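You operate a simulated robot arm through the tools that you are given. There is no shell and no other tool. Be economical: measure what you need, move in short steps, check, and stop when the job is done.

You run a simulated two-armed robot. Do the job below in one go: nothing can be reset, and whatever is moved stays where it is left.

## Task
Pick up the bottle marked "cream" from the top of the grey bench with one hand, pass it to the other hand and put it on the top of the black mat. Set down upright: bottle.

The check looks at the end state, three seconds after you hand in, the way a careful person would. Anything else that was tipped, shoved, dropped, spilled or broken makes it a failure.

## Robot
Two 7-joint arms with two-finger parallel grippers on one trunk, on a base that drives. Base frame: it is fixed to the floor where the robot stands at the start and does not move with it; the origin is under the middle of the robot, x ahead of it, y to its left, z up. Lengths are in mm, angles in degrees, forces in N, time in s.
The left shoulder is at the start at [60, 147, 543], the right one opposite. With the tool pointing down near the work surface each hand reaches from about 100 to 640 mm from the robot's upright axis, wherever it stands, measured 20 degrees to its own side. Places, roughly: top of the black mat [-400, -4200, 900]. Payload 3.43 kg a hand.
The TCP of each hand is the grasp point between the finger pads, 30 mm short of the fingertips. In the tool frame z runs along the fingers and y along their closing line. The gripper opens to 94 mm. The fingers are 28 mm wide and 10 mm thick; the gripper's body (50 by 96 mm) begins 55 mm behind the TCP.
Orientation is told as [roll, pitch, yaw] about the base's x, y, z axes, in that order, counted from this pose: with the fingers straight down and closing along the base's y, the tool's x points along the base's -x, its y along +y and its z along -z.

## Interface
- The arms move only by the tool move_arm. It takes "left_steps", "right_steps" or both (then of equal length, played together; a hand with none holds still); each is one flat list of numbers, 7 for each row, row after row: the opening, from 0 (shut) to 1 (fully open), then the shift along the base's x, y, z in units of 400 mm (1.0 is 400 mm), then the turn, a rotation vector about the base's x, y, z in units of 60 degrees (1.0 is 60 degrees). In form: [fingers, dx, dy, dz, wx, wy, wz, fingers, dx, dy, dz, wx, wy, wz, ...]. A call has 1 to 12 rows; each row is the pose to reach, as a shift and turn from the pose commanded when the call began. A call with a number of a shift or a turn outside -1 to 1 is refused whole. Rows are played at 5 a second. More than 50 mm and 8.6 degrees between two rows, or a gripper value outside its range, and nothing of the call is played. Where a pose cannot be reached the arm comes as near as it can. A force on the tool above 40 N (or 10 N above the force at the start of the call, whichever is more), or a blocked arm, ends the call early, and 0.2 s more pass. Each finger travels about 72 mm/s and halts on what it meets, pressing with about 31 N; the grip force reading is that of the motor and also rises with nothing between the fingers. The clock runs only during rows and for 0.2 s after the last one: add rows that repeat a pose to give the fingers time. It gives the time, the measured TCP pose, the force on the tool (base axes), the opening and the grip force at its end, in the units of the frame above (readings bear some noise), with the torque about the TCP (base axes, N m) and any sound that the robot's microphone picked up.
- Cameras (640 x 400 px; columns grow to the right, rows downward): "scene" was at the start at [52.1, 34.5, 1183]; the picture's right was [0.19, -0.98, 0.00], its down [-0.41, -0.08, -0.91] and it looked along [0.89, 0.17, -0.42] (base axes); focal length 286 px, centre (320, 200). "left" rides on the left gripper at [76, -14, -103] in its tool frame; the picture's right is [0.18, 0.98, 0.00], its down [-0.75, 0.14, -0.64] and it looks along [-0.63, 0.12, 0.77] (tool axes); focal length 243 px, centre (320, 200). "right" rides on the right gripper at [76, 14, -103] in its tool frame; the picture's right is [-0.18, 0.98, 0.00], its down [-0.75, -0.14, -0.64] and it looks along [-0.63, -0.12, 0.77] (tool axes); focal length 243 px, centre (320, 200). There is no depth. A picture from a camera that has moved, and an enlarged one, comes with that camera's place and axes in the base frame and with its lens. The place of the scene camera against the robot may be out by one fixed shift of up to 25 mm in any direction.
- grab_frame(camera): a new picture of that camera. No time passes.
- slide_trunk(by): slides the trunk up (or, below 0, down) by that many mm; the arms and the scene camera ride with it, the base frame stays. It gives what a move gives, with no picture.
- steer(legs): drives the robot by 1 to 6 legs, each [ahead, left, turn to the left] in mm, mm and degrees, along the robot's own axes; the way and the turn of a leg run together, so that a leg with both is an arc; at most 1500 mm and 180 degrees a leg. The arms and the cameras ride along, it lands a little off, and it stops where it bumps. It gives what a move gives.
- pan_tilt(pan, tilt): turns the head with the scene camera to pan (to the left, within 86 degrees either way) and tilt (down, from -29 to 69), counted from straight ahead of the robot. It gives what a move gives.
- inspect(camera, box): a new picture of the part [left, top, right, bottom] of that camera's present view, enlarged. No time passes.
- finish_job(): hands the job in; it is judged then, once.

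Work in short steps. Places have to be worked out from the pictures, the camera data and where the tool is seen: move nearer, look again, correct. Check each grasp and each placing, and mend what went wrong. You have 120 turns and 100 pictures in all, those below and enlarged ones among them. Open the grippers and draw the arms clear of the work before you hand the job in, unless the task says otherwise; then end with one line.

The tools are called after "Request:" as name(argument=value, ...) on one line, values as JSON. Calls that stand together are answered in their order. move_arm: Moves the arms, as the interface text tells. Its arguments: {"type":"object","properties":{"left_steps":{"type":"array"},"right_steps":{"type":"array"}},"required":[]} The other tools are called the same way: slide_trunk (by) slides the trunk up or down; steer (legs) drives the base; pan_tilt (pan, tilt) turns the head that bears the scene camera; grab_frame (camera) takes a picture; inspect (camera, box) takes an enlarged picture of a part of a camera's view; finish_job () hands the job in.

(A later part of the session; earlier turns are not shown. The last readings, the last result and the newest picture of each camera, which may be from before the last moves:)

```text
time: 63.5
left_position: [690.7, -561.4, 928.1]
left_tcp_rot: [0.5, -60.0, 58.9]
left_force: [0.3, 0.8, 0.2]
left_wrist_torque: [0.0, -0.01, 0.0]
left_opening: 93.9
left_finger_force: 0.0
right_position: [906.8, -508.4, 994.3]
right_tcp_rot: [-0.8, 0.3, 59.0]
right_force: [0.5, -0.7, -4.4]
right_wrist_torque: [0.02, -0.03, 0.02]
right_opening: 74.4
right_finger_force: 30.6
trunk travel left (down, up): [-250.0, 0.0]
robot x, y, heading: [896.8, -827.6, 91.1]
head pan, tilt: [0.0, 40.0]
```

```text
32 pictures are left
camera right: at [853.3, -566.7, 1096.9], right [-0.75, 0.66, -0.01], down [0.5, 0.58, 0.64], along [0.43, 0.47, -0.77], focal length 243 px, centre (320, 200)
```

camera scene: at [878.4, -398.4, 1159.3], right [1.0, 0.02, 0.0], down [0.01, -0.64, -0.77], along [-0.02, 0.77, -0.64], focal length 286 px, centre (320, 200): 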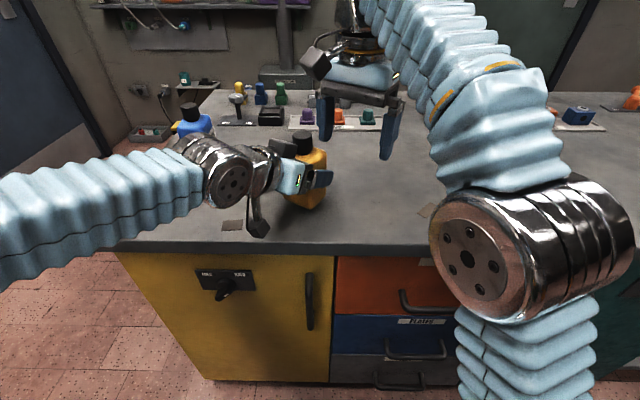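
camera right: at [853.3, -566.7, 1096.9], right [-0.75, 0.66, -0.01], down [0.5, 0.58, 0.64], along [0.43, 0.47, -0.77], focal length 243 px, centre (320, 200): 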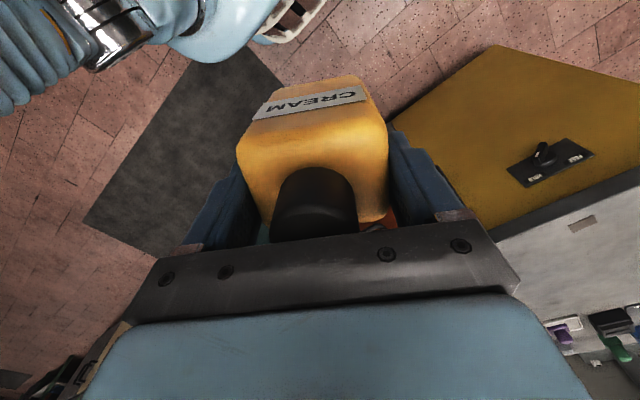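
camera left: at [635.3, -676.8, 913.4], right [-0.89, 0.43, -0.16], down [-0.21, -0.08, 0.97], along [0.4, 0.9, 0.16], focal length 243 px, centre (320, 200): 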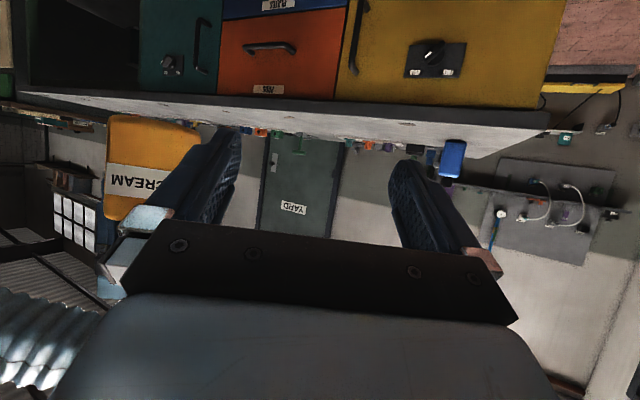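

All secure. The mat is high (z≈900) and the right TCP must be ≈92 above it, so I'll test how high the right hand can go closer in on its own side.

Request:
move_arm(right_steps=[0, 0.07, -0.037, 0, 0, 0, 0, 0, 0.14, -0.075, 0, 0, 0, 0, 0, 0.21, -0.112, 0, 0, 0, 0, 0, 0.275, -0.147, 0, 0, 0, 0, 0, 0.275, -0.147, 0.05, 0, 0, 0, 0, 0.275, -0.147, 0.1, 0, 0, 0, 0, 0.275, -0.147, 0.15, 0, 0, 0, 0, 0.275, -0.147, 0.15, 0, 0, 0])

Request:
steer(legs=[[0, 0, -91]])

Request:
pan_tilt(pan=-75, tilt=8)

Request:
grab_frame(camera="scene")

```text
time: 65.3
left_position: [689.4, -559.3, 927.4]
left_tcp_rot: [0.4, -60.0, 58.8]
left_force: [0.2, 0.9, 0.1]
left_wrist_torque: [-0.04, 0.0, 0.02]
left_opening: 94.0
left_finger_force: 0.1
right_position: [995.6, -561.4, 1002.2]
right_tcp_rot: [0.4, -0.4, 58.9]
right_force: [0.3, 0.3, -4.2]
right_wrist_torque: [-0.01, 0.0, 0.02]
right_opening: 74.5
right_finger_force: 31.1
right hand out of reach, approached as far as the arm can: row 4, 5, 6, 7, 8
trunk travel left (down, up): [-250.0, 0.0]
robot x, y, heading: [895.3, -828.6, 91.6]
head pan, tilt: [0.0, 40.0]
```

```text
time: 69.6
left_position: [1168.2, -627.4, 928.3]
left_tcp_rot: [0.4, -59.9, -32.6]
left_force: [-0.1, 0.2, 1.0]
left_wrist_torque: [0.01, 0.0, -0.01]
left_opening: 94.0
left_finger_force: 0.1
right_position: [1159.6, -933.0, 1002.5]
right_tcp_rot: [0.4, -0.4, -32.5]
right_force: [0.0, -0.4, -4.2]
right_wrist_torque: [-0.01, -0.03, -0.01]
right_opening: 74.3
right_finger_force: 31.0
trunk travel left (down, up): [-250.0, 0.0]
robot x, y, heading: [894.3, -828.5, -0.0]
head pan, tilt: [0.0, 40.0]
```

```text
time: 71.1
left_position: [1168.2, -627.6, 927.2]
left_tcp_rot: [0.4, -59.9, -32.6]
left_force: [0.0, -0.7, 0.2]
left_wrist_torque: [-0.04, -0.01, 0.01]
left_opening: 93.9
left_finger_force: 0.0
right_position: [1160.5, -933.8, 1002.9]
right_tcp_rot: [0.4, -0.4, -32.5]
right_force: [0.4, 0.2, -3.4]
right_wrist_torque: [0.02, -0.02, 0.01]
right_opening: 74.2
right_finger_force: 30.7
trunk travel left (down, up): [-250.0, 0.0]
robot x, y, heading: [896.0, -829.4, -0.2]
head pan, tilt: [-75.0, 8.0]
```

```text
31 pictures are left
camera scene: at [881.6, -899.6, 1210.2], right [-0.97, -0.26, 0.0], down [-0.04, 0.13, -0.99], along [0.25, -0.96, -0.14], focal length 286 px, centre (320, 200)
```

scene: 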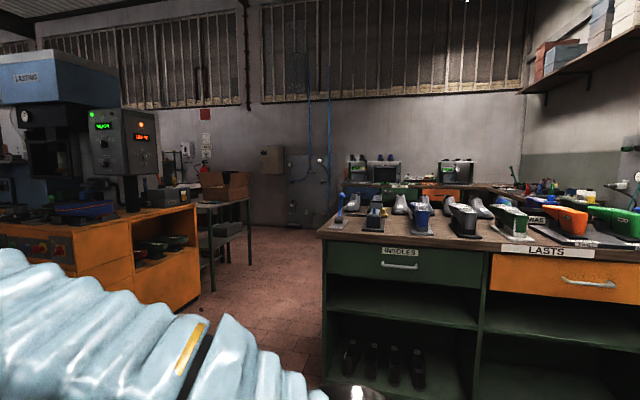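

The green workbench spans x<1170 at y≈-2050, and the mat must be on a further bench behind it. I'll drive through the passage at x≈1750.

Request:
steer(legs=[[850, 0, 0], [0, 0, -90], [1400, 0, 0]])

Request:
pan_tilt(pan=-45, tilt=12)

Request:
grab_frame(camera="scene")

```text
time: 86.0
left_position: [1940.3, -2495.0, 928.1]
left_tcp_rot: [0.4, -60.0, -122.9]
left_force: [0.4, -0.2, 0.1]
left_wrist_torque: [-0.01, 0.0, 0.0]
left_opening: 94.0
left_finger_force: 0.0
right_position: [1634.2, -2484.9, 1001.6]
right_tcp_rot: [0.4, -0.4, -122.8]
right_force: [-0.2, 0.3, -2.7]
right_wrist_torque: [0.0, 0.02, -0.03]
right_opening: 74.1
right_finger_force: 30.7
trunk travel left (down, up): [-250.0, 0.0]
robot x, y, heading: [1740.4, -2218.2, -90.4]
head pan, tilt: [-75.0, 8.0]
```

```text
time: 86.9
left_position: [1939.7, -2494.8, 927.8]
left_tcp_rot: [0.4, -59.9, -122.9]
left_force: [0.4, 0.9, -0.6]
left_wrist_torque: [-0.04, -0.02, -0.01]
left_opening: 93.9
left_finger_force: 0.1
right_position: [1634.8, -2484.9, 1002.4]
right_tcp_rot: [0.4, -0.3, -122.8]
right_force: [-0.2, 0.2, -3.9]
right_wrist_torque: [-0.02, 0.07, 0.01]
right_opening: 74.6
right_finger_force: 31.2
trunk travel left (down, up): [-250.0, 0.0]
robot x, y, heading: [1740.6, -2221.5, -90.3]
head pan, tilt: [-45.0, 12.0]
```

```text
30 pictures are left
camera scene: at [1666.8, -2239.7, 1203.7], right [-0.7, 0.71, 0.0], down [0.15, 0.15, -0.98], along [-0.7, -0.69, -0.21], focal length 286 px, centre (320, 200)
```

scene: 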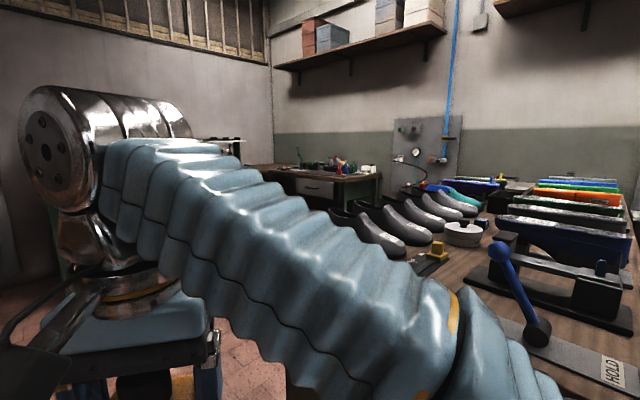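

The mat is on the dark desk in the far corner. I'll drive further ahead to see around the green bench.

Request:
steer(legs=[[900, 0, 0]])

Request:
pan_tilt(pan=-80, tilt=14)

Request:
grab_frame(camera="scene")

```text
time: 91.6
left_position: [1938.1, -3386.5, 927.6]
left_tcp_rot: [0.4, -60.1, -122.6]
left_force: [0.0, -0.1, 0.1]
left_wrist_torque: [0.01, 0.0, -0.01]
left_opening: 94.2
left_finger_force: 0.0
right_position: [1632.2, -3377.3, 1002.6]
right_tcp_rot: [0.4, -0.4, -122.4]
right_force: [0.8, -0.7, -3.8]
right_wrist_torque: [0.01, 0.02, -0.02]
right_opening: 74.3
right_finger_force: 31.3
trunk travel left (down, up): [-250.0, 0.0]
robot x, y, heading: [1737.8, -3114.4, -89.9]
head pan, tilt: [-45.0, 12.0]
```

```text
time: 92.7
left_position: [1937.8, -3386.2, 928.9]
left_tcp_rot: [0.4, -60.1, -122.6]
left_force: [0.4, -1.2, 0.8]
left_wrist_torque: [0.04, -0.02, 0.0]
left_opening: 94.0
left_finger_force: 0.0
right_position: [1631.6, -3378.3, 1001.6]
right_tcp_rot: [0.4, -0.4, -122.4]
right_force: [0.5, -1.2, -3.6]
right_wrist_torque: [-0.01, 0.02, 0.01]
right_opening: 74.6
right_finger_force: 31.1
trunk travel left (down, up): [-250.0, 0.0]
robot x, y, heading: [1739.2, -3114.6, -90.2]
head pan, tilt: [-80.0, 14.0]
```

```text
29 pictures are left
camera scene: at [1637.1, -3083.3, 1200.5], right [-0.17, 0.98, 0.0], down [0.24, 0.04, -0.97], along [-0.96, -0.17, -0.24], focal length 286 px, centre (320, 200)
```

scene: 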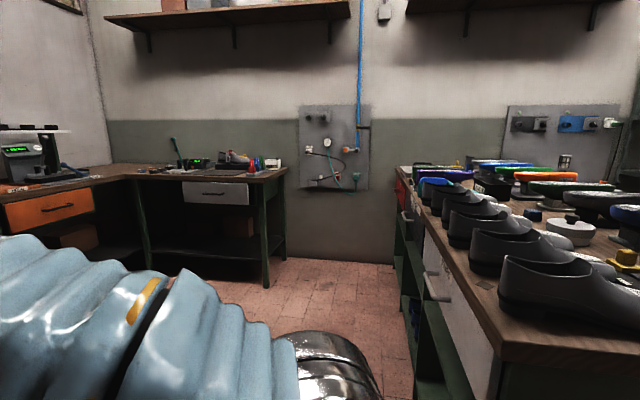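

The desk with the mat is against the far (-x) wall. I'll turn to face it and come closer.

Request:
steer(legs=[[0, 0, -90], [900, 600, 0]])

Request:
pan_tilt(pan=8, tilt=12)

Request:
grab_frame(camera="scene")

```text
time: 102.0
left_position: [575.8, -3917.2, 927.2]
left_tcp_rot: [0.3, -60.1, 146.9]
left_force: [0.7, -1.2, 0.3]
left_wrist_torque: [0.02, 0.0, 0.01]
left_opening: 94.0
left_finger_force: 0.0
right_position: [585.6, -3610.5, 1002.5]
right_tcp_rot: [0.4, -0.4, 147.1]
right_force: [-1.3, -0.1, -4.1]
right_wrist_torque: [0.02, 0.0, 0.02]
right_opening: 74.3
right_finger_force: 31.2
trunk travel left (down, up): [-250.0, 0.0]
robot x, y, heading: [848.0, -3717.3, 179.2]
head pan, tilt: [-80.0, 14.0]
```

```text
time: 103.6
left_position: [574.7, -3916.4, 928.3]
left_tcp_rot: [0.5, -60.1, 146.9]
left_force: [-0.7, -0.9, -0.1]
left_wrist_torque: [-0.03, -0.03, -0.02]
left_opening: 94.2
left_finger_force: 0.0
right_position: [585.9, -3609.8, 1003.0]
right_tcp_rot: [0.4, -0.4, 147.1]
right_force: [-0.3, 0.3, -3.7]
right_wrist_torque: [0.01, 0.01, 0.01]
right_opening: 74.4
right_finger_force: 31.3
trunk travel left (down, up): [-250.0, 0.0]
robot x, y, heading: [851.3, -3715.8, 179.2]
head pan, tilt: [8.0, 12.0]
```

```text
28 pictures are left
camera scene: at [776.8, -3713.1, 1203.7], right [-0.13, 0.99, 0.0], down [0.21, 0.03, -0.98], along [-0.97, -0.13, -0.21], focal length 286 px, centre (320, 200)
```

scene: 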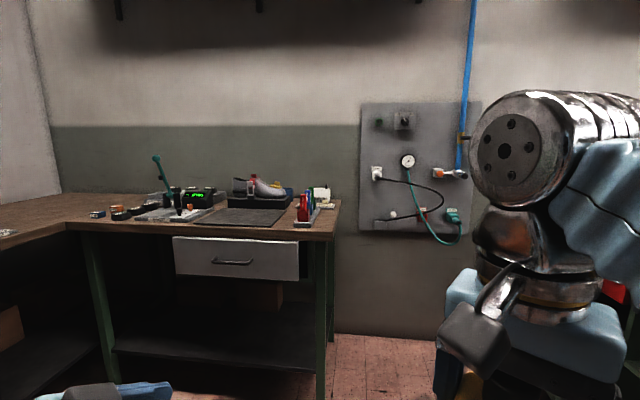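

The black mat is visible on the desk, close to the front edge. I'll zoom in to measure it and see its neighbours.

Request:
inspect(camera="scene", box=[130, 140, 350, 280])

```text
2.86 times, centred on (240, 210) of scene
camera zoom: at [776.8, -3713.1, 1203.7], right [-0.13, 0.99, 0.0], down [0.21, 0.03, -0.98], along [-0.97, -0.13, -0.21], focal length 816 px, centre (549, 171)
```

zoom: 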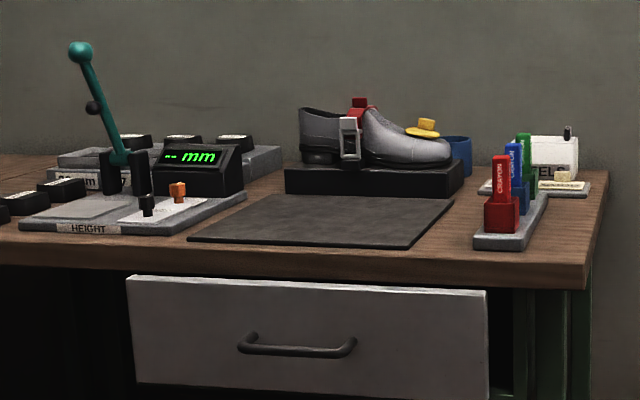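

The mat is about 300×265 with its front ≈100 mm behind the desk edge. I need to know the right arm's reach at that height, so I'll test it here in free space.

Request:
move_arm(right_steps=[0, -0.1, 0.015, -0.03, 0, 0, 0, 0, -0.2, 0.03, -0.04, 0, 0, 0, 0, -0.3, 0.045, -0.045, 0, 0, 0, 0, -0.4, 0.06, -0.045, 0, 0, 0, 0, -0.45, 0.06, -0.06, 0, 0, 0, 0, -0.5, 0.06, -0.075, 0, 0, 0, 0, -0.55, 0.06, -0.09, 0, 0, 0, 0, -0.6, 0.06, -0.105, 0, 0, 0, 0, -0.6, 0.06, -0.105, 0, 0, 0])

```text
time: 105.6
left_position: [574.3, -3917.1, 928.9]
left_tcp_rot: [0.4, -60.0, 146.9]
left_force: [0.1, -0.1, -0.4]
left_wrist_torque: [0.0, 0.01, 0.01]
left_opening: 93.9
left_finger_force: 0.1
right_position: [357.6, -3585.1, 961.9]
right_tcp_rot: [0.5, -0.5, 147.0]
right_force: [0.0, 0.7, -3.6]
right_wrist_torque: [0.01, 0.01, 0.01]
right_opening: 74.2
right_finger_force: 30.5
right hand out of reach, approached as far as the arm can: row 8, 9
trunk travel left (down, up): [-250.0, 0.0]
robot x, y, heading: [844.8, -3716.8, 179.4]
head pan, tilt: [8.0, 12.0]
```

Reach is good: fwd 485 at z≈965 and fwd 425 at z≈985. I'll retract the right, tuck the left back, and drive in front of the mat, stopping short to re-measure.

Request:
move_arm(left_steps=[1, 0.06, 0, 0, 0, 0, 0, 1, 0.12, 0, 0, 0, 0, 0, 1, 0.18, 0, 0, 0, 0, 0, 1, 0.24, 0, 0, 0, 0, 0, 1, 0.24, 0, 0, 0, 0, 0], right_steps=[0, 0.1, 0, 0.03, 0, 0, 0, 0, 0.2, 0, 0.05, 0, 0, 0, 0, 0.3, 0, 0.07, 0, 0, 0, 0, 0.4, 0, 0.08, 0, 0, 0, 0, 0.4, 0, 0.08, 0, 0, 0])

Request:
steer(legs=[[0, 600, 0], [480, 0, 0]])

Request:
pan_tilt(pan=-10, tilt=30)

Request:
grab_frame(camera="scene")

Request:
grab_frame(camera="right")

```text
time: 106.8
left_position: [672.9, -3915.5, 927.3]
left_tcp_rot: [0.4, -60.0, 146.9]
left_force: [0.3, -0.6, -1.0]
left_wrist_torque: [-0.04, 0.01, -0.03]
left_opening: 94.1
left_finger_force: 0.1
right_position: [518.1, -3584.3, 995.6]
right_tcp_rot: [0.4, -0.3, 147.0]
right_force: [-0.6, 0.6, -4.0]
right_wrist_torque: [0.0, 0.02, 0.01]
right_opening: 74.5
right_finger_force: 31.1
trunk travel left (down, up): [-250.0, 0.0]
robot x, y, heading: [850.2, -3718.1, 179.4]
head pan, tilt: [8.0, 12.0]
```

```text
time: 112.7
left_position: [173.2, -4503.6, 927.8]
left_tcp_rot: [0.5, -60.1, 146.7]
left_force: [0.0, -0.3, -0.5]
left_wrist_torque: [-0.01, 0.0, -0.01]
left_opening: 93.9
left_finger_force: 0.1
right_position: [22.3, -4173.7, 995.9]
right_tcp_rot: [0.4, -0.4, 146.8]
right_force: [0.3, 0.1, -3.5]
right_wrist_torque: [0.0, 0.01, 0.01]
right_opening: 74.5
right_finger_force: 30.3
trunk travel left (down, up): [-250.0, 0.0]
robot x, y, heading: [350.7, -4307.8, 179.0]
head pan, tilt: [8.0, 12.0]
```

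```text
time: 113.5
left_position: [173.9, -4504.1, 928.3]
left_tcp_rot: [0.4, -59.9, 146.6]
left_force: [-0.6, 0.2, 0.3]
left_wrist_torque: [-0.01, 0.01, -0.01]
left_opening: 94.0
left_finger_force: 0.0
right_position: [21.4, -4173.6, 996.4]
right_tcp_rot: [0.4, -0.4, 146.9]
right_force: [0.8, 0.7, -3.7]
right_wrist_torque: [0.01, 0.0, 0.0]
right_opening: 74.0
right_finger_force: 31.0
trunk travel left (down, up): [-250.0, 0.0]
robot x, y, heading: [352.0, -4311.3, 178.9]
head pan, tilt: [-10.0, 30.0]
```

```text
26 pictures are left
camera scene: at [283.2, -4274.7, 1174.7], right [0.19, 0.98, 0.0], down [0.49, -0.09, -0.87], along [-0.85, 0.16, -0.5], focal length 286 px, centre (320, 200)
```

scene: 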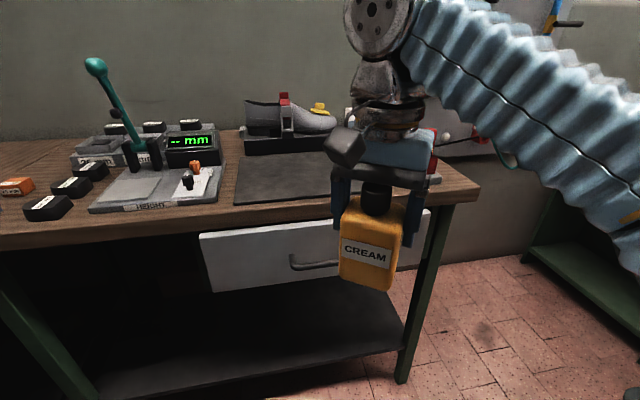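

```text
25 pictures are left
camera right: at [77.2, -4227.1, 1099.3], right [-0.69, -0.72, 0.01], down [-0.55, 0.53, 0.65], along [-0.47, 0.44, -0.76], focal length 243 px, centre (320, 200)
```

right: 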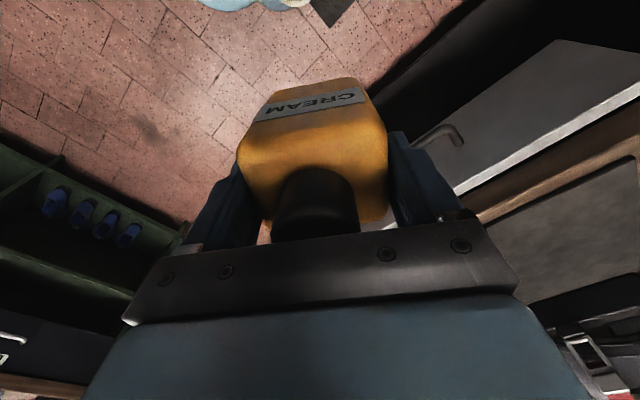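

The desk is open underneath and the mat top is roughly z 880. Bottle bottom is ≈900 now. I'll move forward in two parts with the hand high, checking for bumps.

Request:
steer(legs=[[110, 0, 0]])

Request:
grab_frame(camera="scene")

Request:
grab_frame(camera="left")

```text
time: 114.7
left_position: [64.0, -4504.1, 927.6]
left_tcp_rot: [0.3, -60.1, 146.7]
left_force: [-0.8, 0.2, 0.6]
left_wrist_torque: [-0.02, 0.01, 0.03]
left_opening: 93.8
left_finger_force: 0.0
right_position: [-88.5, -4172.6, 996.9]
right_tcp_rot: [0.5, -0.4, 146.7]
right_force: [0.5, -0.6, -4.2]
right_wrist_torque: [0.01, 0.0, -0.02]
right_opening: 74.3
right_finger_force: 31.3
trunk travel left (down, up): [-250.0, 0.0]
robot x, y, heading: [239.5, -4308.6, 179.1]
head pan, tilt: [-10.0, 30.0]
```

```text
24 pictures are left
camera scene: at [173.4, -4273.1, 1174.7], right [0.19, 0.98, 0.0], down [0.49, -0.09, -0.87], along [-0.85, 0.16, -0.5], focal length 286 px, centre (320, 200)
```

scene: 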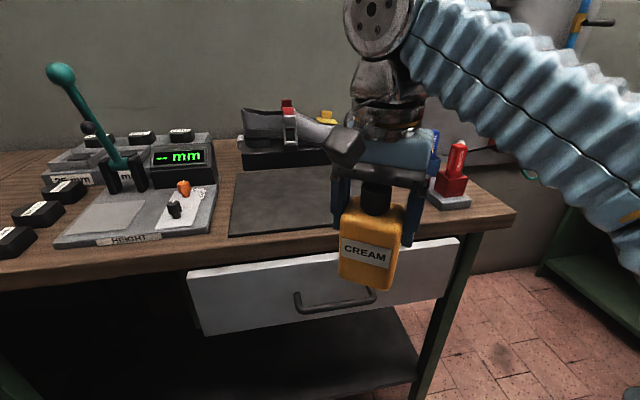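

```text
23 pictures are left
camera left: at [176.9, -4560.5, 913.5], right [-0.46, -0.88, -0.16], down [0.08, -0.21, 0.97], along [-0.89, 0.43, 0.16], focal length 243 px, centre (320, 200)
```

left: 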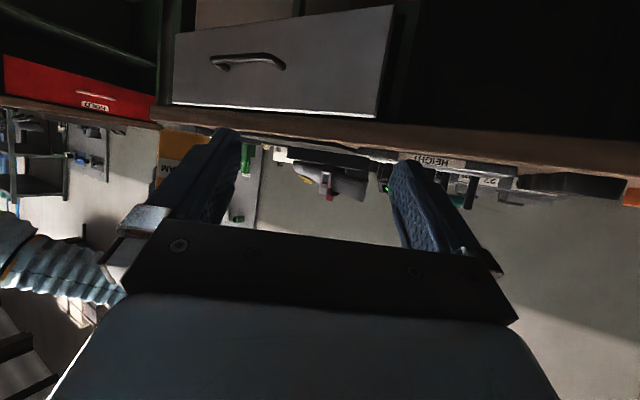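

The left camera shows the desk top at z≈897, so the mat is at ≈900. With this top-down grip the hand would need z≈995 at arm's length, which is out of reach. I'll take the bottle back to the lower grey bench and set it down there. Then the same (right) hand can re-grip it from a tilted pose, which reaches this height easily.

Request:
steer(legs=[[-600, 0, 0], [0, -600, 0], [-900, -590, 0], [0, 0, -89], [1300, 0, 0], [1200, 0, 0]])

Request:
pan_tilt(pan=0, tilt=35)

Request:
grab_frame(camera="scene")

```text
time: 141.8
left_position: [1677.2, -459.7, 927.8]
left_tcp_rot: [0.4, -60.0, 54.7]
left_force: [0.8, -0.8, 0.0]
left_wrist_torque: [0.03, -0.03, 0.01]
left_opening: 94.1
left_finger_force: 0.2
right_position: [2012.2, -320.0, 997.1]
right_tcp_rot: [0.4, -0.4, 54.8]
right_force: [-0.3, 0.5, -4.1]
right_wrist_torque: [0.0, -0.04, 0.02]
right_opening: 74.5
right_finger_force: 31.6
trunk travel left (down, up): [-250.0, 0.0]
robot x, y, heading: [1866.7, -640.8, 87.2]
head pan, tilt: [-10.0, 30.0]
```

```text
time: 142.5
left_position: [1677.5, -459.9, 927.4]
left_tcp_rot: [0.3, -60.0, 54.7]
left_force: [0.3, -0.5, 0.4]
left_wrist_torque: [0.02, -0.02, -0.02]
left_opening: 93.7
left_finger_force: 0.0
right_position: [2013.0, -319.3, 996.0]
right_tcp_rot: [0.3, -0.4, 54.9]
right_force: [0.2, -0.6, -2.7]
right_wrist_torque: [0.0, -0.02, -0.04]
right_opening: 74.2
right_finger_force: 30.7
trunk travel left (down, up): [-250.0, 0.0]
robot x, y, heading: [1868.4, -646.8, 87.2]
head pan, tilt: [0.0, 35.0]
```

```text
22 pictures are left
camera scene: at [1860.8, -568.7, 1166.9], right [1.0, -0.05, 0.0], down [-0.03, -0.57, -0.82], along [0.04, 0.82, -0.57], focal length 286 px, centre (320, 200)
```

scene: 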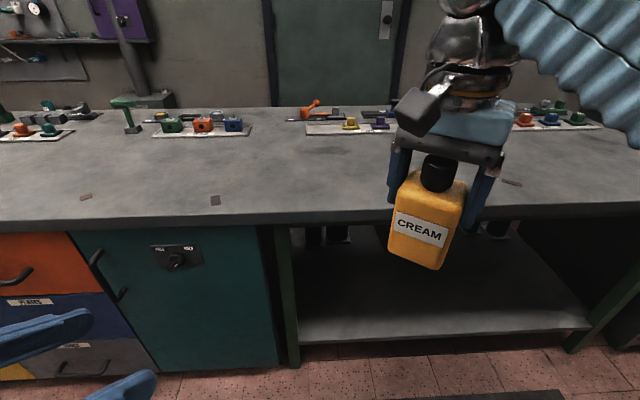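

The bench is clear here. I'll move up to the bench, rotate the bottle's label to face the robot, and extend over the bench top.

Request:
steer(legs=[[175, 0, 0]])

Request:
move_arm(right_steps=[0, 0, 0.04, -0.02, 0, 0, 0.09, 0, 0, 0.08, -0.04, 0, 0, 0.18, 0, 0, 0.12, -0.06, 0, 0, 0.27, 0, 0, 0.16, -0.08, 0, 0, 0.36, 0, 0, 0.2, -0.1, 0, 0, 0.45, 0, 0, 0.24, -0.12, 0, 0, 0.54, 0, 0, 0.29, -0.14, 0, 0, 0.54, 0, 0, 0.33, -0.16, 0, 0, 0.54, 0, 0, 0.33, -0.18, 0, 0, 0.54, 0, 0, 0.33, -0.2, 0, 0, 0.54, 0, 0, 0.33, -0.2, 0, 0, 0.54])

Request:
grab_frame(camera="scene")

```text
time: 144.0
left_position: [1685.6, -284.6, 928.4]
left_tcp_rot: [0.5, -60.1, 54.7]
left_force: [0.4, 0.0, 0.1]
left_wrist_torque: [-0.03, 0.0, -0.02]
left_opening: 94.3
left_finger_force: 0.1
right_position: [2021.2, -143.9, 996.6]
right_tcp_rot: [0.5, -0.4, 54.8]
right_force: [-0.1, 0.3, -4.4]
right_wrist_torque: [0.03, 0.02, -0.02]
right_opening: 74.3
right_finger_force: 31.2
trunk travel left (down, up): [-250.0, 0.0]
robot x, y, heading: [1878.2, -469.6, 87.2]
head pan, tilt: [0.0, 35.0]
```

```text
time: 146.4
left_position: [1685.6, -284.4, 928.6]
left_tcp_rot: [0.4, -60.0, 54.6]
left_force: [1.1, 0.1, -0.6]
left_wrist_torque: [0.02, 0.01, 0.02]
left_opening: 93.9
left_finger_force: 0.1
right_position: [2020.6, -11.5, 916.3]
right_tcp_rot: [0.4, -0.3, 87.2]
right_force: [0.6, -0.1, -4.7]
right_wrist_torque: [0.02, -0.05, -0.03]
right_opening: 74.4
right_finger_force: 31.4
trunk travel left (down, up): [-250.0, 0.0]
robot x, y, heading: [1873.6, -468.1, 87.2]
head pan, tilt: [0.0, 35.0]
```

```text
21 pictures are left
camera scene: at [1869.6, -392.6, 1166.8], right [1.0, -0.05, 0.0], down [-0.03, -0.57, -0.82], along [0.04, 0.82, -0.57], focal length 286 px, centre (320, 200)
```

scene: 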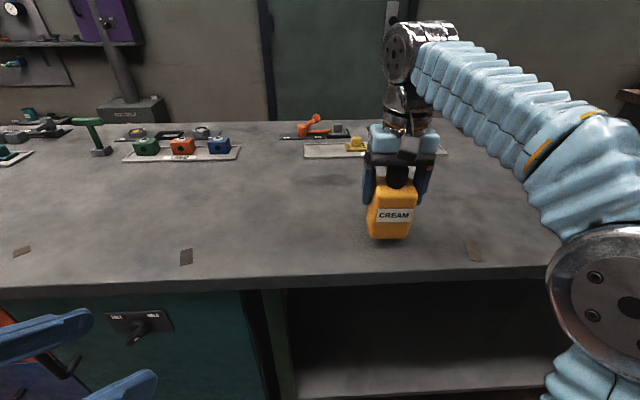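

The bottle is over the bench. I'll descend in small steps, reading the load.

Request:
move_arm(right_steps=[0, 0, 0, -0.01, 0, 0, 0, 0, 0, 0, -0.02, 0, 0, 0, 0, 0, 0, -0.03, 0, 0, 0, 0, 0, 0, -0.03, 0, 0, 0])

Request:
move_arm(right_steps=[0, 0, 0, -0.005, 0, 0, 0, 0, 0, 0, -0.01, 0, 0, 0, 0, 0, 0, -0.01, 0, 0, 0])

```text
time: 147.4
left_position: [1686.0, -282.2, 928.5]
left_tcp_rot: [0.3, -60.0, 54.7]
left_force: [0.1, -0.5, 0.4]
left_wrist_torque: [0.0, 0.0, 0.0]
left_opening: 93.8
left_finger_force: 0.1
right_position: [2022.2, -11.7, 905.2]
right_tcp_rot: [0.4, -0.4, 87.3]
right_force: [1.2, -0.4, -3.6]
right_wrist_torque: [0.02, 0.02, 0.0]
right_opening: 74.0
right_finger_force: 30.6
trunk travel left (down, up): [-250.0, 0.0]
robot x, y, heading: [1876.2, -473.6, 86.9]
head pan, tilt: [0.0, 35.0]
```

```text
time: 148.2
left_position: [1685.9, -283.8, 927.8]
left_tcp_rot: [0.4, -59.9, 54.7]
left_force: [-0.1, -0.3, 0.0]
left_wrist_torque: [-0.05, -0.01, 0.02]
left_opening: 94.2
left_finger_force: 0.1
right_position: [2020.7, -12.1, 899.8]
right_tcp_rot: [0.5, -0.4, 87.3]
right_force: [-0.5, -0.1, -2.9]
right_wrist_torque: [0.0, 0.0, 0.01]
right_opening: 74.3
right_finger_force: 30.8
trunk travel left (down, up): [-250.0, 0.0]
robot x, y, heading: [1873.9, -469.3, 86.8]
head pan, tilt: [0.0, 35.0]
```

At z≈900 the load is about unchanged; I'll keep going in 2–3 mm steps.

Request:
move_arm(right_steps=[0, 0, 0, -0.006, 0, 0, 0, 0, 0, 0, -0.006, 0, 0, 0])

Request:
move_arm(right_steps=[0, 0, 0, -0.006, 0, 0, 0, 0, 0, 0, -0.006, 0, 0, 0])

Request:
move_arm(right_steps=[0, 0, 0, -0.006, 0, 0, 0, 0, 0, 0, -0.006, 0, 0, 0])

```text
time: 148.8
left_position: [1685.2, -283.2, 928.0]
left_tcp_rot: [0.4, -60.1, 54.6]
left_force: [0.5, 0.4, -0.6]
left_wrist_torque: [0.02, -0.03, 0.0]
left_opening: 93.9
left_finger_force: 0.1
right_position: [2022.5, -11.7, 897.5]
right_tcp_rot: [0.4, -0.5, 87.1]
right_force: [0.5, 0.1, -4.4]
right_wrist_torque: [-0.02, 0.01, -0.02]
right_opening: 74.2
right_finger_force: 31.5
trunk travel left (down, up): [-250.0, 0.0]
robot x, y, heading: [1874.6, -470.4, 87.1]
head pan, tilt: [0.0, 35.0]
```

```text
time: 149.4
left_position: [1686.3, -283.2, 927.6]
left_tcp_rot: [0.4, -60.0, 54.7]
left_force: [-0.1, 0.3, -0.7]
left_wrist_torque: [-0.02, 0.03, -0.01]
left_opening: 94.1
left_finger_force: 0.0
right_position: [2022.0, -12.5, 896.1]
right_tcp_rot: [0.5, -0.4, 87.2]
right_force: [-0.3, 0.6, -3.6]
right_wrist_torque: [0.01, 0.03, -0.01]
right_opening: 74.4
right_finger_force: 30.8
trunk travel left (down, up): [-250.0, 0.0]
robot x, y, heading: [1878.1, -470.5, 87.3]
head pan, tilt: [0.0, 35.0]
```

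```text
time: 150.0
left_position: [1686.5, -285.3, 927.7]
left_tcp_rot: [0.3, -60.0, 54.7]
left_force: [0.1, 0.3, 0.4]
left_wrist_torque: [0.02, 0.0, 0.03]
left_opening: 93.8
left_finger_force: 0.0
right_position: [2020.9, -12.4, 893.8]
right_tcp_rot: [0.4, -0.5, 87.2]
right_force: [0.9, 0.1, -2.7]
right_wrist_torque: [-0.03, -0.11, 0.0]
right_opening: 74.2
right_finger_force: 30.8
trunk travel left (down, up): [-250.0, 0.0]
robot x, y, heading: [1872.9, -468.6, 87.0]
head pan, tilt: [0.0, 35.0]
```

Still carrying most of the load; continuing down.

Request:
move_arm(right_steps=[0, 0, 0, -0.005, 0, 0, 0, 0, 0, 0, -0.005, 0, 0, 0])

Request:
move_arm(right_steps=[0, 0, 0, -0.005, 0, 0, 0, 0, 0, 0, -0.005, 0, 0, 0])

Request:
inspect(camera="scene", box=[340, 150, 460, 260])

```text
time: 150.6
left_position: [1685.1, -283.8, 928.4]
left_tcp_rot: [0.4, -60.1, 54.7]
left_force: [0.0, -0.2, -0.2]
left_wrist_torque: [0.03, 0.0, -0.02]
left_opening: 94.1
left_finger_force: 0.1
right_position: [2021.0, -12.0, 893.2]
right_tcp_rot: [0.6, -0.7, 87.2]
right_force: [-0.8, 5.4, 19.8]
right_wrist_torque: [-0.21, -0.49, 0.09]
right_opening: 74.4
right_finger_force: 30.7
trunk travel left (down, up): [-250.0, 0.0]
robot x, y, heading: [1878.0, -468.9, 87.0]
head pan, tilt: [0.0, 35.0]
```

```text
time: 151.2
left_position: [1684.1, -284.4, 927.6]
left_tcp_rot: [0.5, -60.1, 54.7]
left_force: [0.9, -0.5, 0.2]
left_wrist_torque: [0.02, 0.01, 0.0]
left_opening: 93.8
left_finger_force: 0.1
right_position: [2020.4, -12.1, 892.4]
right_tcp_rot: [0.5, -0.5, 87.2]
right_force: [-4.6, 9.4, 29.0]
right_wrist_torque: [-0.15, -0.36, 0.12]
right_opening: 74.6
right_finger_force: 30.7
trunk travel left (down, up): [-250.0, 0.0]
robot x, y, heading: [1874.2, -467.7, 87.2]
head pan, tilt: [0.0, 35.0]
```

```text
3.64 times, centred on (400, 205) of scene
camera zoom: at [1868.6, -393.5, 1167.0], right [1.0, -0.05, 0.0], down [-0.03, -0.57, -0.82], along [0.04, 0.82, -0.57], focal length 1039 px, centre (29, 182)
```

zoom: 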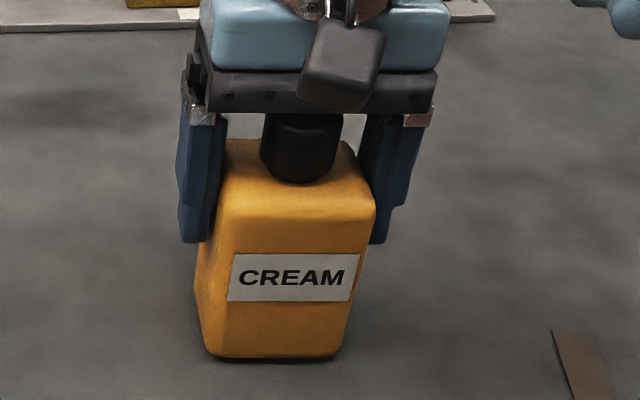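

Firm contact at z≈893, with the bottle standing on the bench. I'll ease up slightly, open, and rise straight up.

Request:
move_arm(right_steps=[0, 0, 0, 0.008, 0, 0, 0, 0.85, 0, 0, 0.008, 0, 0, 0, 1, 0, 0, 0.008, 0, 0, 0, 1, 0, 0, 0.008, 0, 0, 0, 1, 0, 0, 0.06, 0, 0, 0, 1, 0, 0, 0.12, 0, 0, 0, 1, 0, 0, 0.19, 0, 0, 0, 1, 0, -0.1, 0.21, 0, 0, 0, 1, 0, -0.2, 0.22, 0, 0, 0, 1, 0, -0.3, 0.22, 0, 0, 0, 1, 0, -0.4, 0.22, 0, 0, 0])

Request:
grab_frame(camera="scene")

```text
time: 153.6
left_position: [1684.2, -283.5, 929.0]
left_tcp_rot: [0.5, -60.0, 54.7]
left_force: [0.2, 0.8, 0.4]
left_wrist_torque: [-0.03, 0.0, 0.02]
left_opening: 94.1
left_finger_force: 0.0
right_position: [2022.2, -173.5, 978.0]
right_tcp_rot: [0.4, -0.4, 87.2]
right_force: [-0.4, 0.8, 0.2]
right_wrist_torque: [-0.02, 0.01, 0.01]
right_opening: 94.1
right_finger_force: 0.1
trunk travel left (down, up): [-250.0, 0.0]
robot x, y, heading: [1873.7, -470.6, 86.9]
head pan, tilt: [0.0, 35.0]
```

```text
19 pictures are left
camera scene: at [1869.4, -392.5, 1166.8], right [1.0, -0.05, 0.0], down [-0.03, -0.57, -0.82], along [0.04, 0.82, -0.57], focal length 286 px, centre (320, 200)
```

scene: 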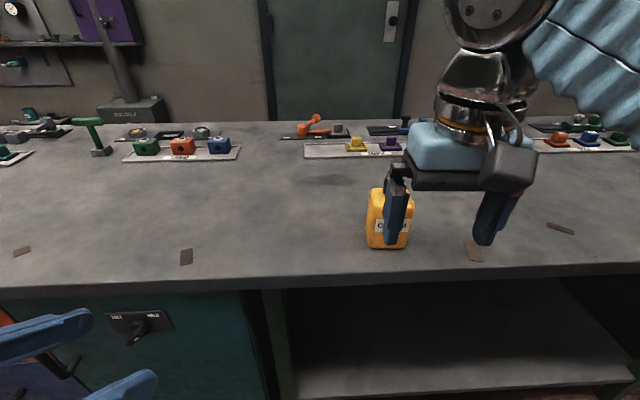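

The bottle stands on the bench. I'll tilt the right hand 60° forward into a pregrasp in front of it.

Request:
move_arm(right_steps=[1, -0.002, 0.018, -0.02, 0.125, -0.006, 0, 1, -0.004, 0.036, -0.04, 0.25, -0.0125, 0, 1, -0.006, 0.054, -0.06, 0.375, -0.019, 0, 1, -0.008, 0.072, -0.08, 0.5, -0.025, 0, 1, -0.01, 0.09, -0.1, 0.625, -0.031, 0, 1, -0.012, 0.108, -0.12, 0.75, -0.0375, 0, 1, -0.014, 0.127, -0.14, 0.875, -0.044, 0, 1, -0.015, 0.145, -0.1575, 0.998, -0.05, 0, 1, -0.015, 0.145, -0.1575, 0.998, -0.05, 0])

Request:
grab_frame(camera="right")

```text
time: 155.6
left_position: [1685.5, -284.5, 927.8]
left_tcp_rot: [0.4, -60.2, 54.7]
left_force: [0.3, 0.5, -0.1]
left_wrist_torque: [-0.01, -0.02, 0.01]
left_opening: 94.0
left_finger_force: 0.0
right_position: [2015.9, -114.2, 916.2]
right_tcp_rot: [0.4, -60.5, 87.3]
right_force: [0.3, -0.6, 0.2]
right_wrist_torque: [0.0, 0.01, 0.0]
right_opening: 94.2
right_finger_force: 0.0
trunk travel left (down, up): [-250.0, 0.0]
robot x, y, heading: [1877.7, -467.8, 86.9]
head pan, tilt: [0.0, 35.0]
```

```text
18 pictures are left
camera right: at [1994.5, -240.9, 900.3], right [-0.98, 0.13, 0.16], down [0.14, -0.19, 0.97], along [0.16, 0.97, 0.17], focal length 243 px, centre (320, 200)
```

right: 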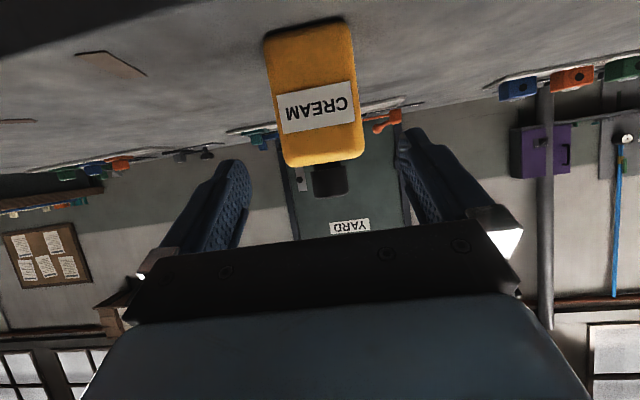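

The bottle is nearly centred. I'll advance along the tool axis to the grasp.

Request:
move_arm(right_steps=[1, 0.001, 0.047, -0.028, 0, 0, 0, 1, 0.002, 0.094, -0.056, 0, 0, 0, 1, 0.003, 0.141, -0.083, 0, 0, 0, 1, 0.004, 0.188, -0.111, 0, 0, 0, 1, 0.004, 0.235, -0.139, 0, 0, 0, 1, 0.004, 0.235, -0.139, 0, 0, 0])

Request:
grab_frame(camera="right")

```text
time: 157.0
left_position: [1684.7, -283.1, 927.1]
left_tcp_rot: [0.3, -60.1, 54.7]
left_force: [0.4, 0.4, -0.4]
left_wrist_torque: [-0.01, 0.02, -0.03]
left_opening: 94.2
left_finger_force: 0.1
right_position: [2016.7, -18.6, 860.5]
right_tcp_rot: [0.3, -60.4, 87.3]
right_force: [-0.1, -0.6, -0.6]
right_wrist_torque: [-0.01, 0.02, 0.03]
right_opening: 94.1
right_finger_force: 0.1
trunk travel left (down, up): [-250.0, 0.0]
robot x, y, heading: [1874.7, -468.9, 87.1]
head pan, tilt: [0.0, 35.0]
```

```text
17 pictures are left
camera right: at [1996.3, -144.9, 845.0], right [-0.98, 0.13, 0.16], down [0.14, -0.19, 0.97], along [0.16, 0.97, 0.17], focal length 243 px, centre (320, 200)
```

right: 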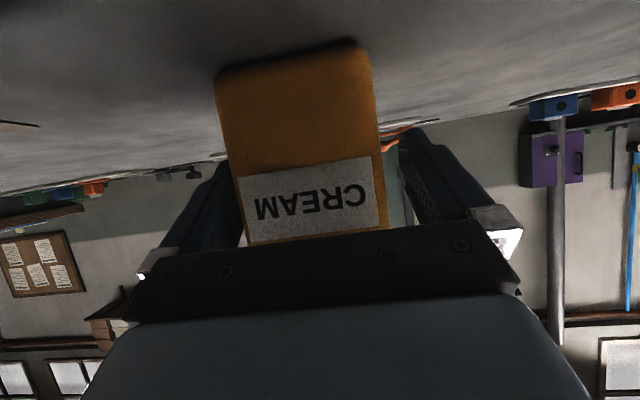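

Clear and deep, mirroring the earlier good grasp. I'll close, then lift 30 mm slowly.

Request:
move_arm(right_steps=[0.8, 0, 0, 0, 0, 0, 0, 0.6, 0, 0, 0, 0, 0, 0, 0.3, 0, 0, 0, 0, 0, 0, 0, 0, 0, 0, 0, 0, 0, 0, 0, 0, 0, 0, 0, 0])

Request:
move_arm(right_steps=[0, 0, 0, 0.02, 0, 0, 0, 0, 0, 0, 0.04, 0, 0, 0, 0, 0, 0, 0.06, 0, 0, 0, 0, 0, 0, 0.08, 0, 0, 0, 0, 0, 0, 0.08, 0, 0, 0])

Request:
grab_frame(camera="right")

```text
time: 158.2
left_position: [1684.7, -283.4, 928.1]
left_tcp_rot: [0.4, -60.0, 54.7]
left_force: [-0.8, -0.1, -0.1]
left_wrist_torque: [-0.02, 0.0, -0.01]
left_opening: 94.0
left_finger_force: 0.0
right_position: [2018.2, -19.3, 860.5]
right_tcp_rot: [0.3, -60.4, 87.2]
right_force: [1.5, 1.0, 0.8]
right_wrist_torque: [0.06, -0.23, 0.03]
right_opening: 74.2
right_finger_force: 30.5
trunk travel left (down, up): [-250.0, 0.0]
robot x, y, heading: [1879.1, -470.6, 87.0]
head pan, tilt: [0.0, 35.0]
```

```text
time: 159.4
left_position: [1685.5, -284.1, 928.4]
left_tcp_rot: [0.5, -59.9, 54.7]
left_force: [-1.0, 0.1, 0.6]
left_wrist_torque: [-0.01, 0.0, 0.02]
left_opening: 94.0
left_finger_force: 0.0
right_position: [2017.1, -18.8, 892.5]
right_tcp_rot: [0.3, -60.3, 87.2]
right_force: [-0.1, 0.4, -3.6]
right_wrist_torque: [0.03, 0.02, -0.01]
right_opening: 74.1
right_finger_force: 30.8
trunk travel left (down, up): [-250.0, 0.0]
robot x, y, heading: [1875.5, -469.4, 87.1]
head pan, tilt: [0.0, 35.0]
```

```text
16 pictures are left
camera right: at [1996.4, -146.1, 876.7], right [-0.98, 0.13, 0.16], down [0.14, -0.19, 0.97], along [0.16, 0.97, 0.17], focal length 243 px, centre (320, 200)
```

right: 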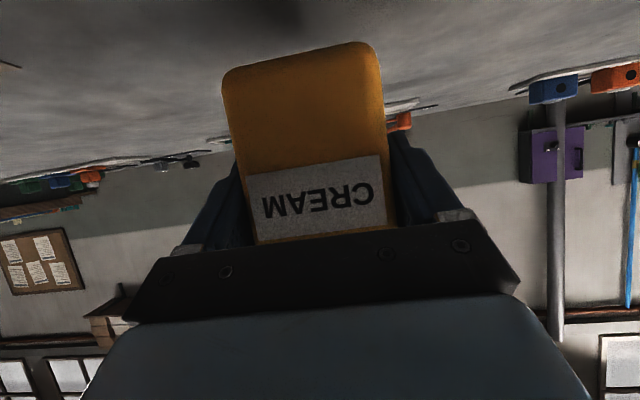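

Held well (-3.6 N). I'll back away, raise the bottle above desk height, then drive the same route back.

Request:
steer(legs=[[-350, 0, 0]])

Request:
move_arm(right_steps=[0, 0, -0.04, 0.04, 0, 0, 0, 0, 0, -0.08, 0.08, 0, 0, 0, 0, 0, -0.12, 0.12, 0, 0, 0, 0, 0, -0.16, 0.16, 0, 0, 0, 0, 0, -0.2, 0.2, 0, 0, 0, 0, 0, -0.2, 0.24, 0, 0, 0, 0, 0, -0.2, 0.24, 0, 0, 0])

Request:
grab_frame(camera="right")

```text
time: 161.7
left_position: [1669.6, -636.3, 927.9]
left_tcp_rot: [0.4, -60.0, 54.7]
left_force: [-0.5, 0.6, 0.6]
left_wrist_torque: [0.0, 0.0, 0.0]
left_opening: 93.7
left_finger_force: 0.1
right_position: [1999.7, -370.6, 890.5]
right_tcp_rot: [0.3, -60.3, 87.3]
right_force: [0.3, 0.4, -4.0]
right_wrist_torque: [-0.03, 0.02, 0.01]
right_opening: 74.4
right_finger_force: 31.0
trunk travel left (down, up): [-250.0, 0.0]
robot x, y, heading: [1860.1, -822.3, 87.1]
head pan, tilt: [0.0, 35.0]
```

```text
time: 163.3
left_position: [1667.1, -634.7, 928.5]
left_tcp_rot: [0.4, -60.0, 54.7]
left_force: [0.0, -0.9, 0.2]
left_wrist_torque: [-0.01, -0.06, 0.04]
left_opening: 94.0
left_finger_force: 0.0
right_position: [1999.1, -451.6, 988.5]
right_tcp_rot: [0.2, -60.3, 87.3]
right_force: [-0.9, -0.1, -3.8]
right_wrist_torque: [-0.04, 0.02, 0.02]
right_opening: 74.2
right_finger_force: 30.6
trunk travel left (down, up): [-250.0, 0.0]
robot x, y, heading: [1855.3, -820.4, 87.3]
head pan, tilt: [0.0, 35.0]
```

```text
15 pictures are left
camera right: at [1978.7, -577.4, 973.4], right [-0.98, 0.13, 0.16], down [0.14, -0.19, 0.97], along [0.16, 0.97, 0.17], focal length 243 px, centre (320, 200)
```

right: 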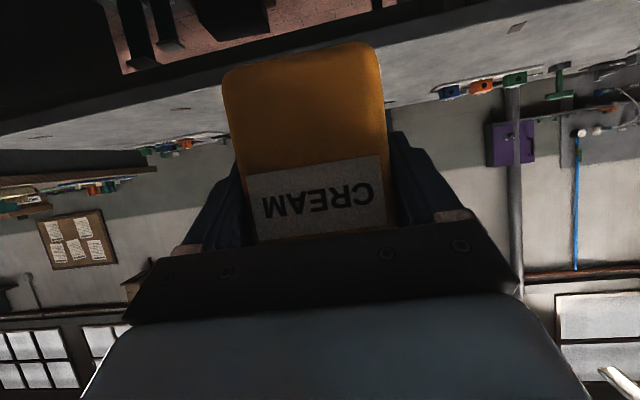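

No slip, and z 988 is reached easily. Now the drive back to the desk.

Request:
steer(legs=[[0, 0, -177.3], [1500, 0, 0], [800, 0, 0], [0, 0, -90], [1000, 600, 0], [0, 590, 0]])

Request:
pan_tilt(pan=-8, tilt=25)

Request:
grab_frame(camera="scene")

```text
time: 194.3
left_position: [608.9, -4485.8, 927.8]
left_tcp_rot: [0.4, -60.0, 146.5]
left_force: [0.8, -0.4, -0.7]
left_wrist_torque: [0.01, 0.0, 0.03]
left_opening: 93.9
left_finger_force: 0.1
right_position: [414.8, -4160.5, 988.3]
right_tcp_rot: [0.3, -60.3, 179.0]
right_force: [0.3, 0.0, -4.1]
right_wrist_torque: [-0.02, -0.04, 0.0]
right_opening: 74.4
right_finger_force: 30.8
trunk travel left (down, up): [-250.0, 0.0]
robot x, y, heading: [785.9, -4287.4, 178.6]
head pan, tilt: [0.0, 35.0]
```

```text
time: 195.1
left_position: [608.9, -4484.6, 928.7]
left_tcp_rot: [0.4, -60.0, 146.4]
left_force: [-0.5, -0.4, 0.8]
left_wrist_torque: [0.01, -0.02, -0.01]
left_opening: 94.0
left_finger_force: 0.1
right_position: [413.7, -4159.5, 988.2]
right_tcp_rot: [0.2, -60.3, 179.0]
right_force: [-0.3, -0.2, -4.1]
right_wrist_torque: [-0.02, -0.04, -0.01]
right_opening: 74.4
right_finger_force: 31.1
trunk travel left (down, up): [-250.0, 0.0]
robot x, y, heading: [785.0, -4294.3, 178.9]
head pan, tilt: [-8.0, 25.0]
```

```text
14 pictures are left
camera scene: at [717.6, -4259.1, 1182.6], right [0.16, 0.99, 0.0], down [0.42, -0.07, -0.91], along [-0.89, 0.14, -0.42], focal length 286 px, centre (320, 200)
```

scene: 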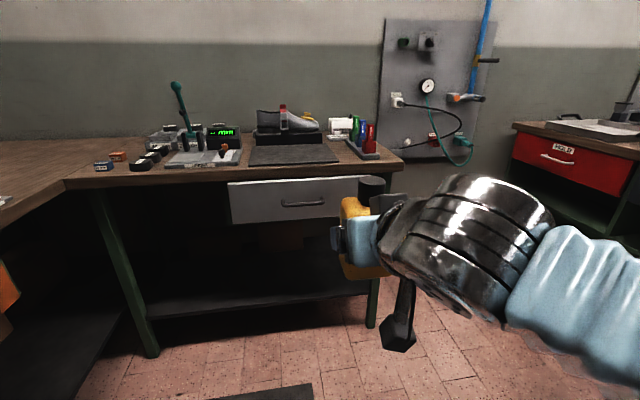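

The mat's front edge is at x≈-200, centred at y≈-4197. I'll drive up to the same spot as before (x≈235) with the bottle bottom about 28 mm above the desk top.

Request:
steer(legs=[[300, 30, 0], [245, 0, 0]])

Request:
pan_tilt(pan=0, tilt=30)

Request:
grab_frame(camera="scene")

Request:
grab_frame(camera="right")

```text
time: 198.5
left_position: [56.4, -4503.1, 927.7]
left_tcp_rot: [0.5, -60.0, 146.3]
left_force: [0.9, -1.0, 0.0]
left_wrist_torque: [0.0, 0.02, 0.04]
left_opening: 94.2
left_finger_force: 0.0
right_position: [-135.1, -4175.7, 988.2]
right_tcp_rot: [0.3, -60.3, 178.8]
right_force: [1.0, 0.5, -3.3]
right_wrist_torque: [-0.04, -0.06, 0.01]
right_opening: 74.1
right_finger_force: 30.8
trunk travel left (down, up): [-250.0, 0.0]
robot x, y, heading: [236.9, -4310.8, 178.5]
head pan, tilt: [-8.0, 25.0]
```

```text
time: 199.2
left_position: [56.7, -4503.1, 927.9]
left_tcp_rot: [0.5, -60.0, 146.2]
left_force: [-0.5, -0.2, -0.3]
left_wrist_torque: [0.01, -0.02, 0.01]
left_opening: 94.0
left_finger_force: 0.0
right_position: [-135.8, -4175.2, 987.1]
right_tcp_rot: [0.3, -60.3, 178.8]
right_force: [0.6, -0.8, -3.4]
right_wrist_torque: [0.01, -0.04, 0.03]
right_opening: 74.4
right_finger_force: 31.0
trunk travel left (down, up): [-250.0, 0.0]
robot x, y, heading: [237.9, -4306.1, 178.6]
head pan, tilt: [0.0, 30.0]
```

```text
13 pictures are left
camera scene: at [167.7, -4289.6, 1174.7], right [0.02, 1.0, 0.0], down [0.5, -0.01, -0.87], along [-0.87, 0.02, -0.5], focal length 286 px, centre (320, 200)
```

scene: 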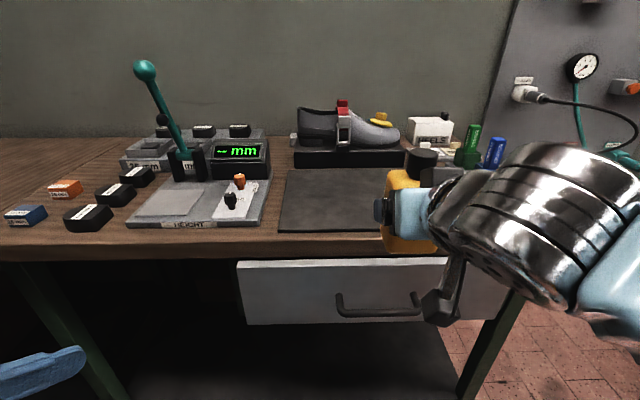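

```text
12 pictures are left
camera right: at [-10.1, -4192.8, 973.1], right [-0.11, -0.98, 0.16], down [0.19, 0.14, 0.97], along [-0.98, 0.13, 0.17], focal length 243 px, centre (320, 200)
```

right: 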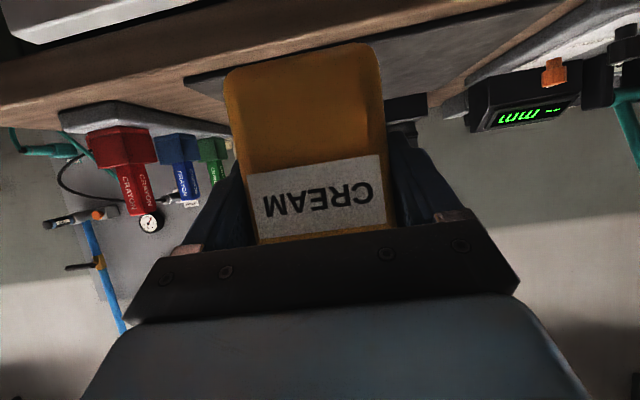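

The mat spans x −204…−465, y ≈ −4338…−4075. I'll extend to (−300, −4200), staying high.

Request:
move_arm(right_steps=[0, -0.07, -0.01, 0, 0, 0, 0, 0, -0.14, -0.02, 0, 0, 0, 0, 0, -0.21, -0.03, 0, 0, 0, 0, 0, -0.28, -0.045, 0, 0, 0, 0, 0, -0.35, -0.06, 0, 0, 0, 0, 0, -0.41, -0.0625, 0, 0, 0, 0, 0, -0.41, -0.0625, 0, 0, 0, 0])

Request:
grab_frame(camera="scene")

Request:
grab_frame(camera="right")

```text
time: 200.8
left_position: [57.7, -4503.2, 926.8]
left_tcp_rot: [0.4, -60.0, 146.2]
left_force: [0.9, 0.6, 0.0]
left_wrist_torque: [0.03, 0.0, -0.01]
left_opening: 94.1
left_finger_force: 0.1
right_position: [-300.7, -4203.6, 987.8]
right_tcp_rot: [0.3, -60.2, 178.7]
right_force: [-1.0, -0.5, -4.2]
right_wrist_torque: [-0.01, 0.0, 0.01]
right_opening: 74.3
right_finger_force: 30.5
trunk travel left (down, up): [-250.0, 0.0]
robot x, y, heading: [239.0, -4309.9, 178.6]
head pan, tilt: [0.0, 30.0]
```

```text
11 pictures are left
camera scene: at [167.4, -4289.7, 1174.6], right [0.02, 1.0, 0.0], down [0.5, -0.01, -0.87], along [-0.87, 0.02, -0.5], focal length 286 px, centre (320, 200)
```

scene: 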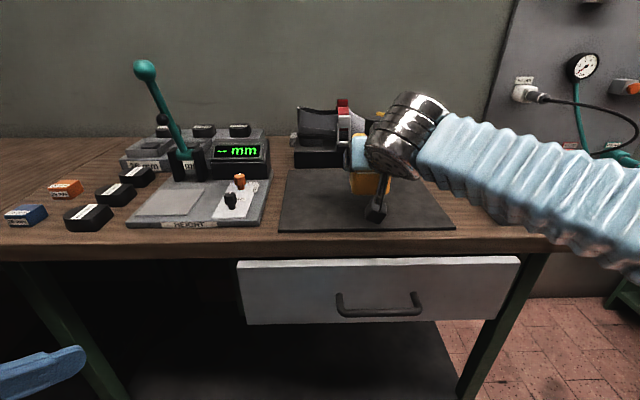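

```text
10 pictures are left
camera right: at [-175.2, -4219.1, 972.2], right [-0.11, -0.98, 0.16], down [0.19, 0.14, 0.97], along [-0.98, 0.13, 0.17], focal length 243 px, centre (320, 200)
```

right: 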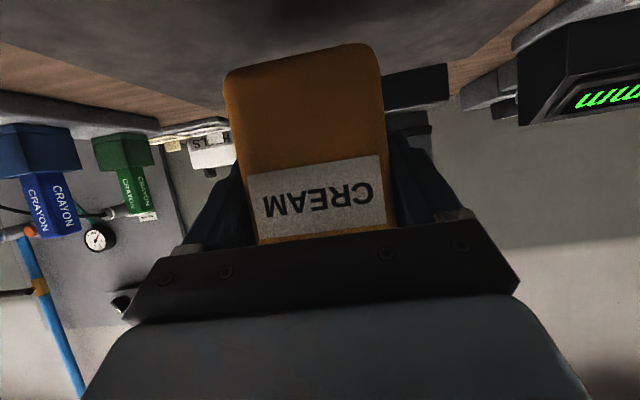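

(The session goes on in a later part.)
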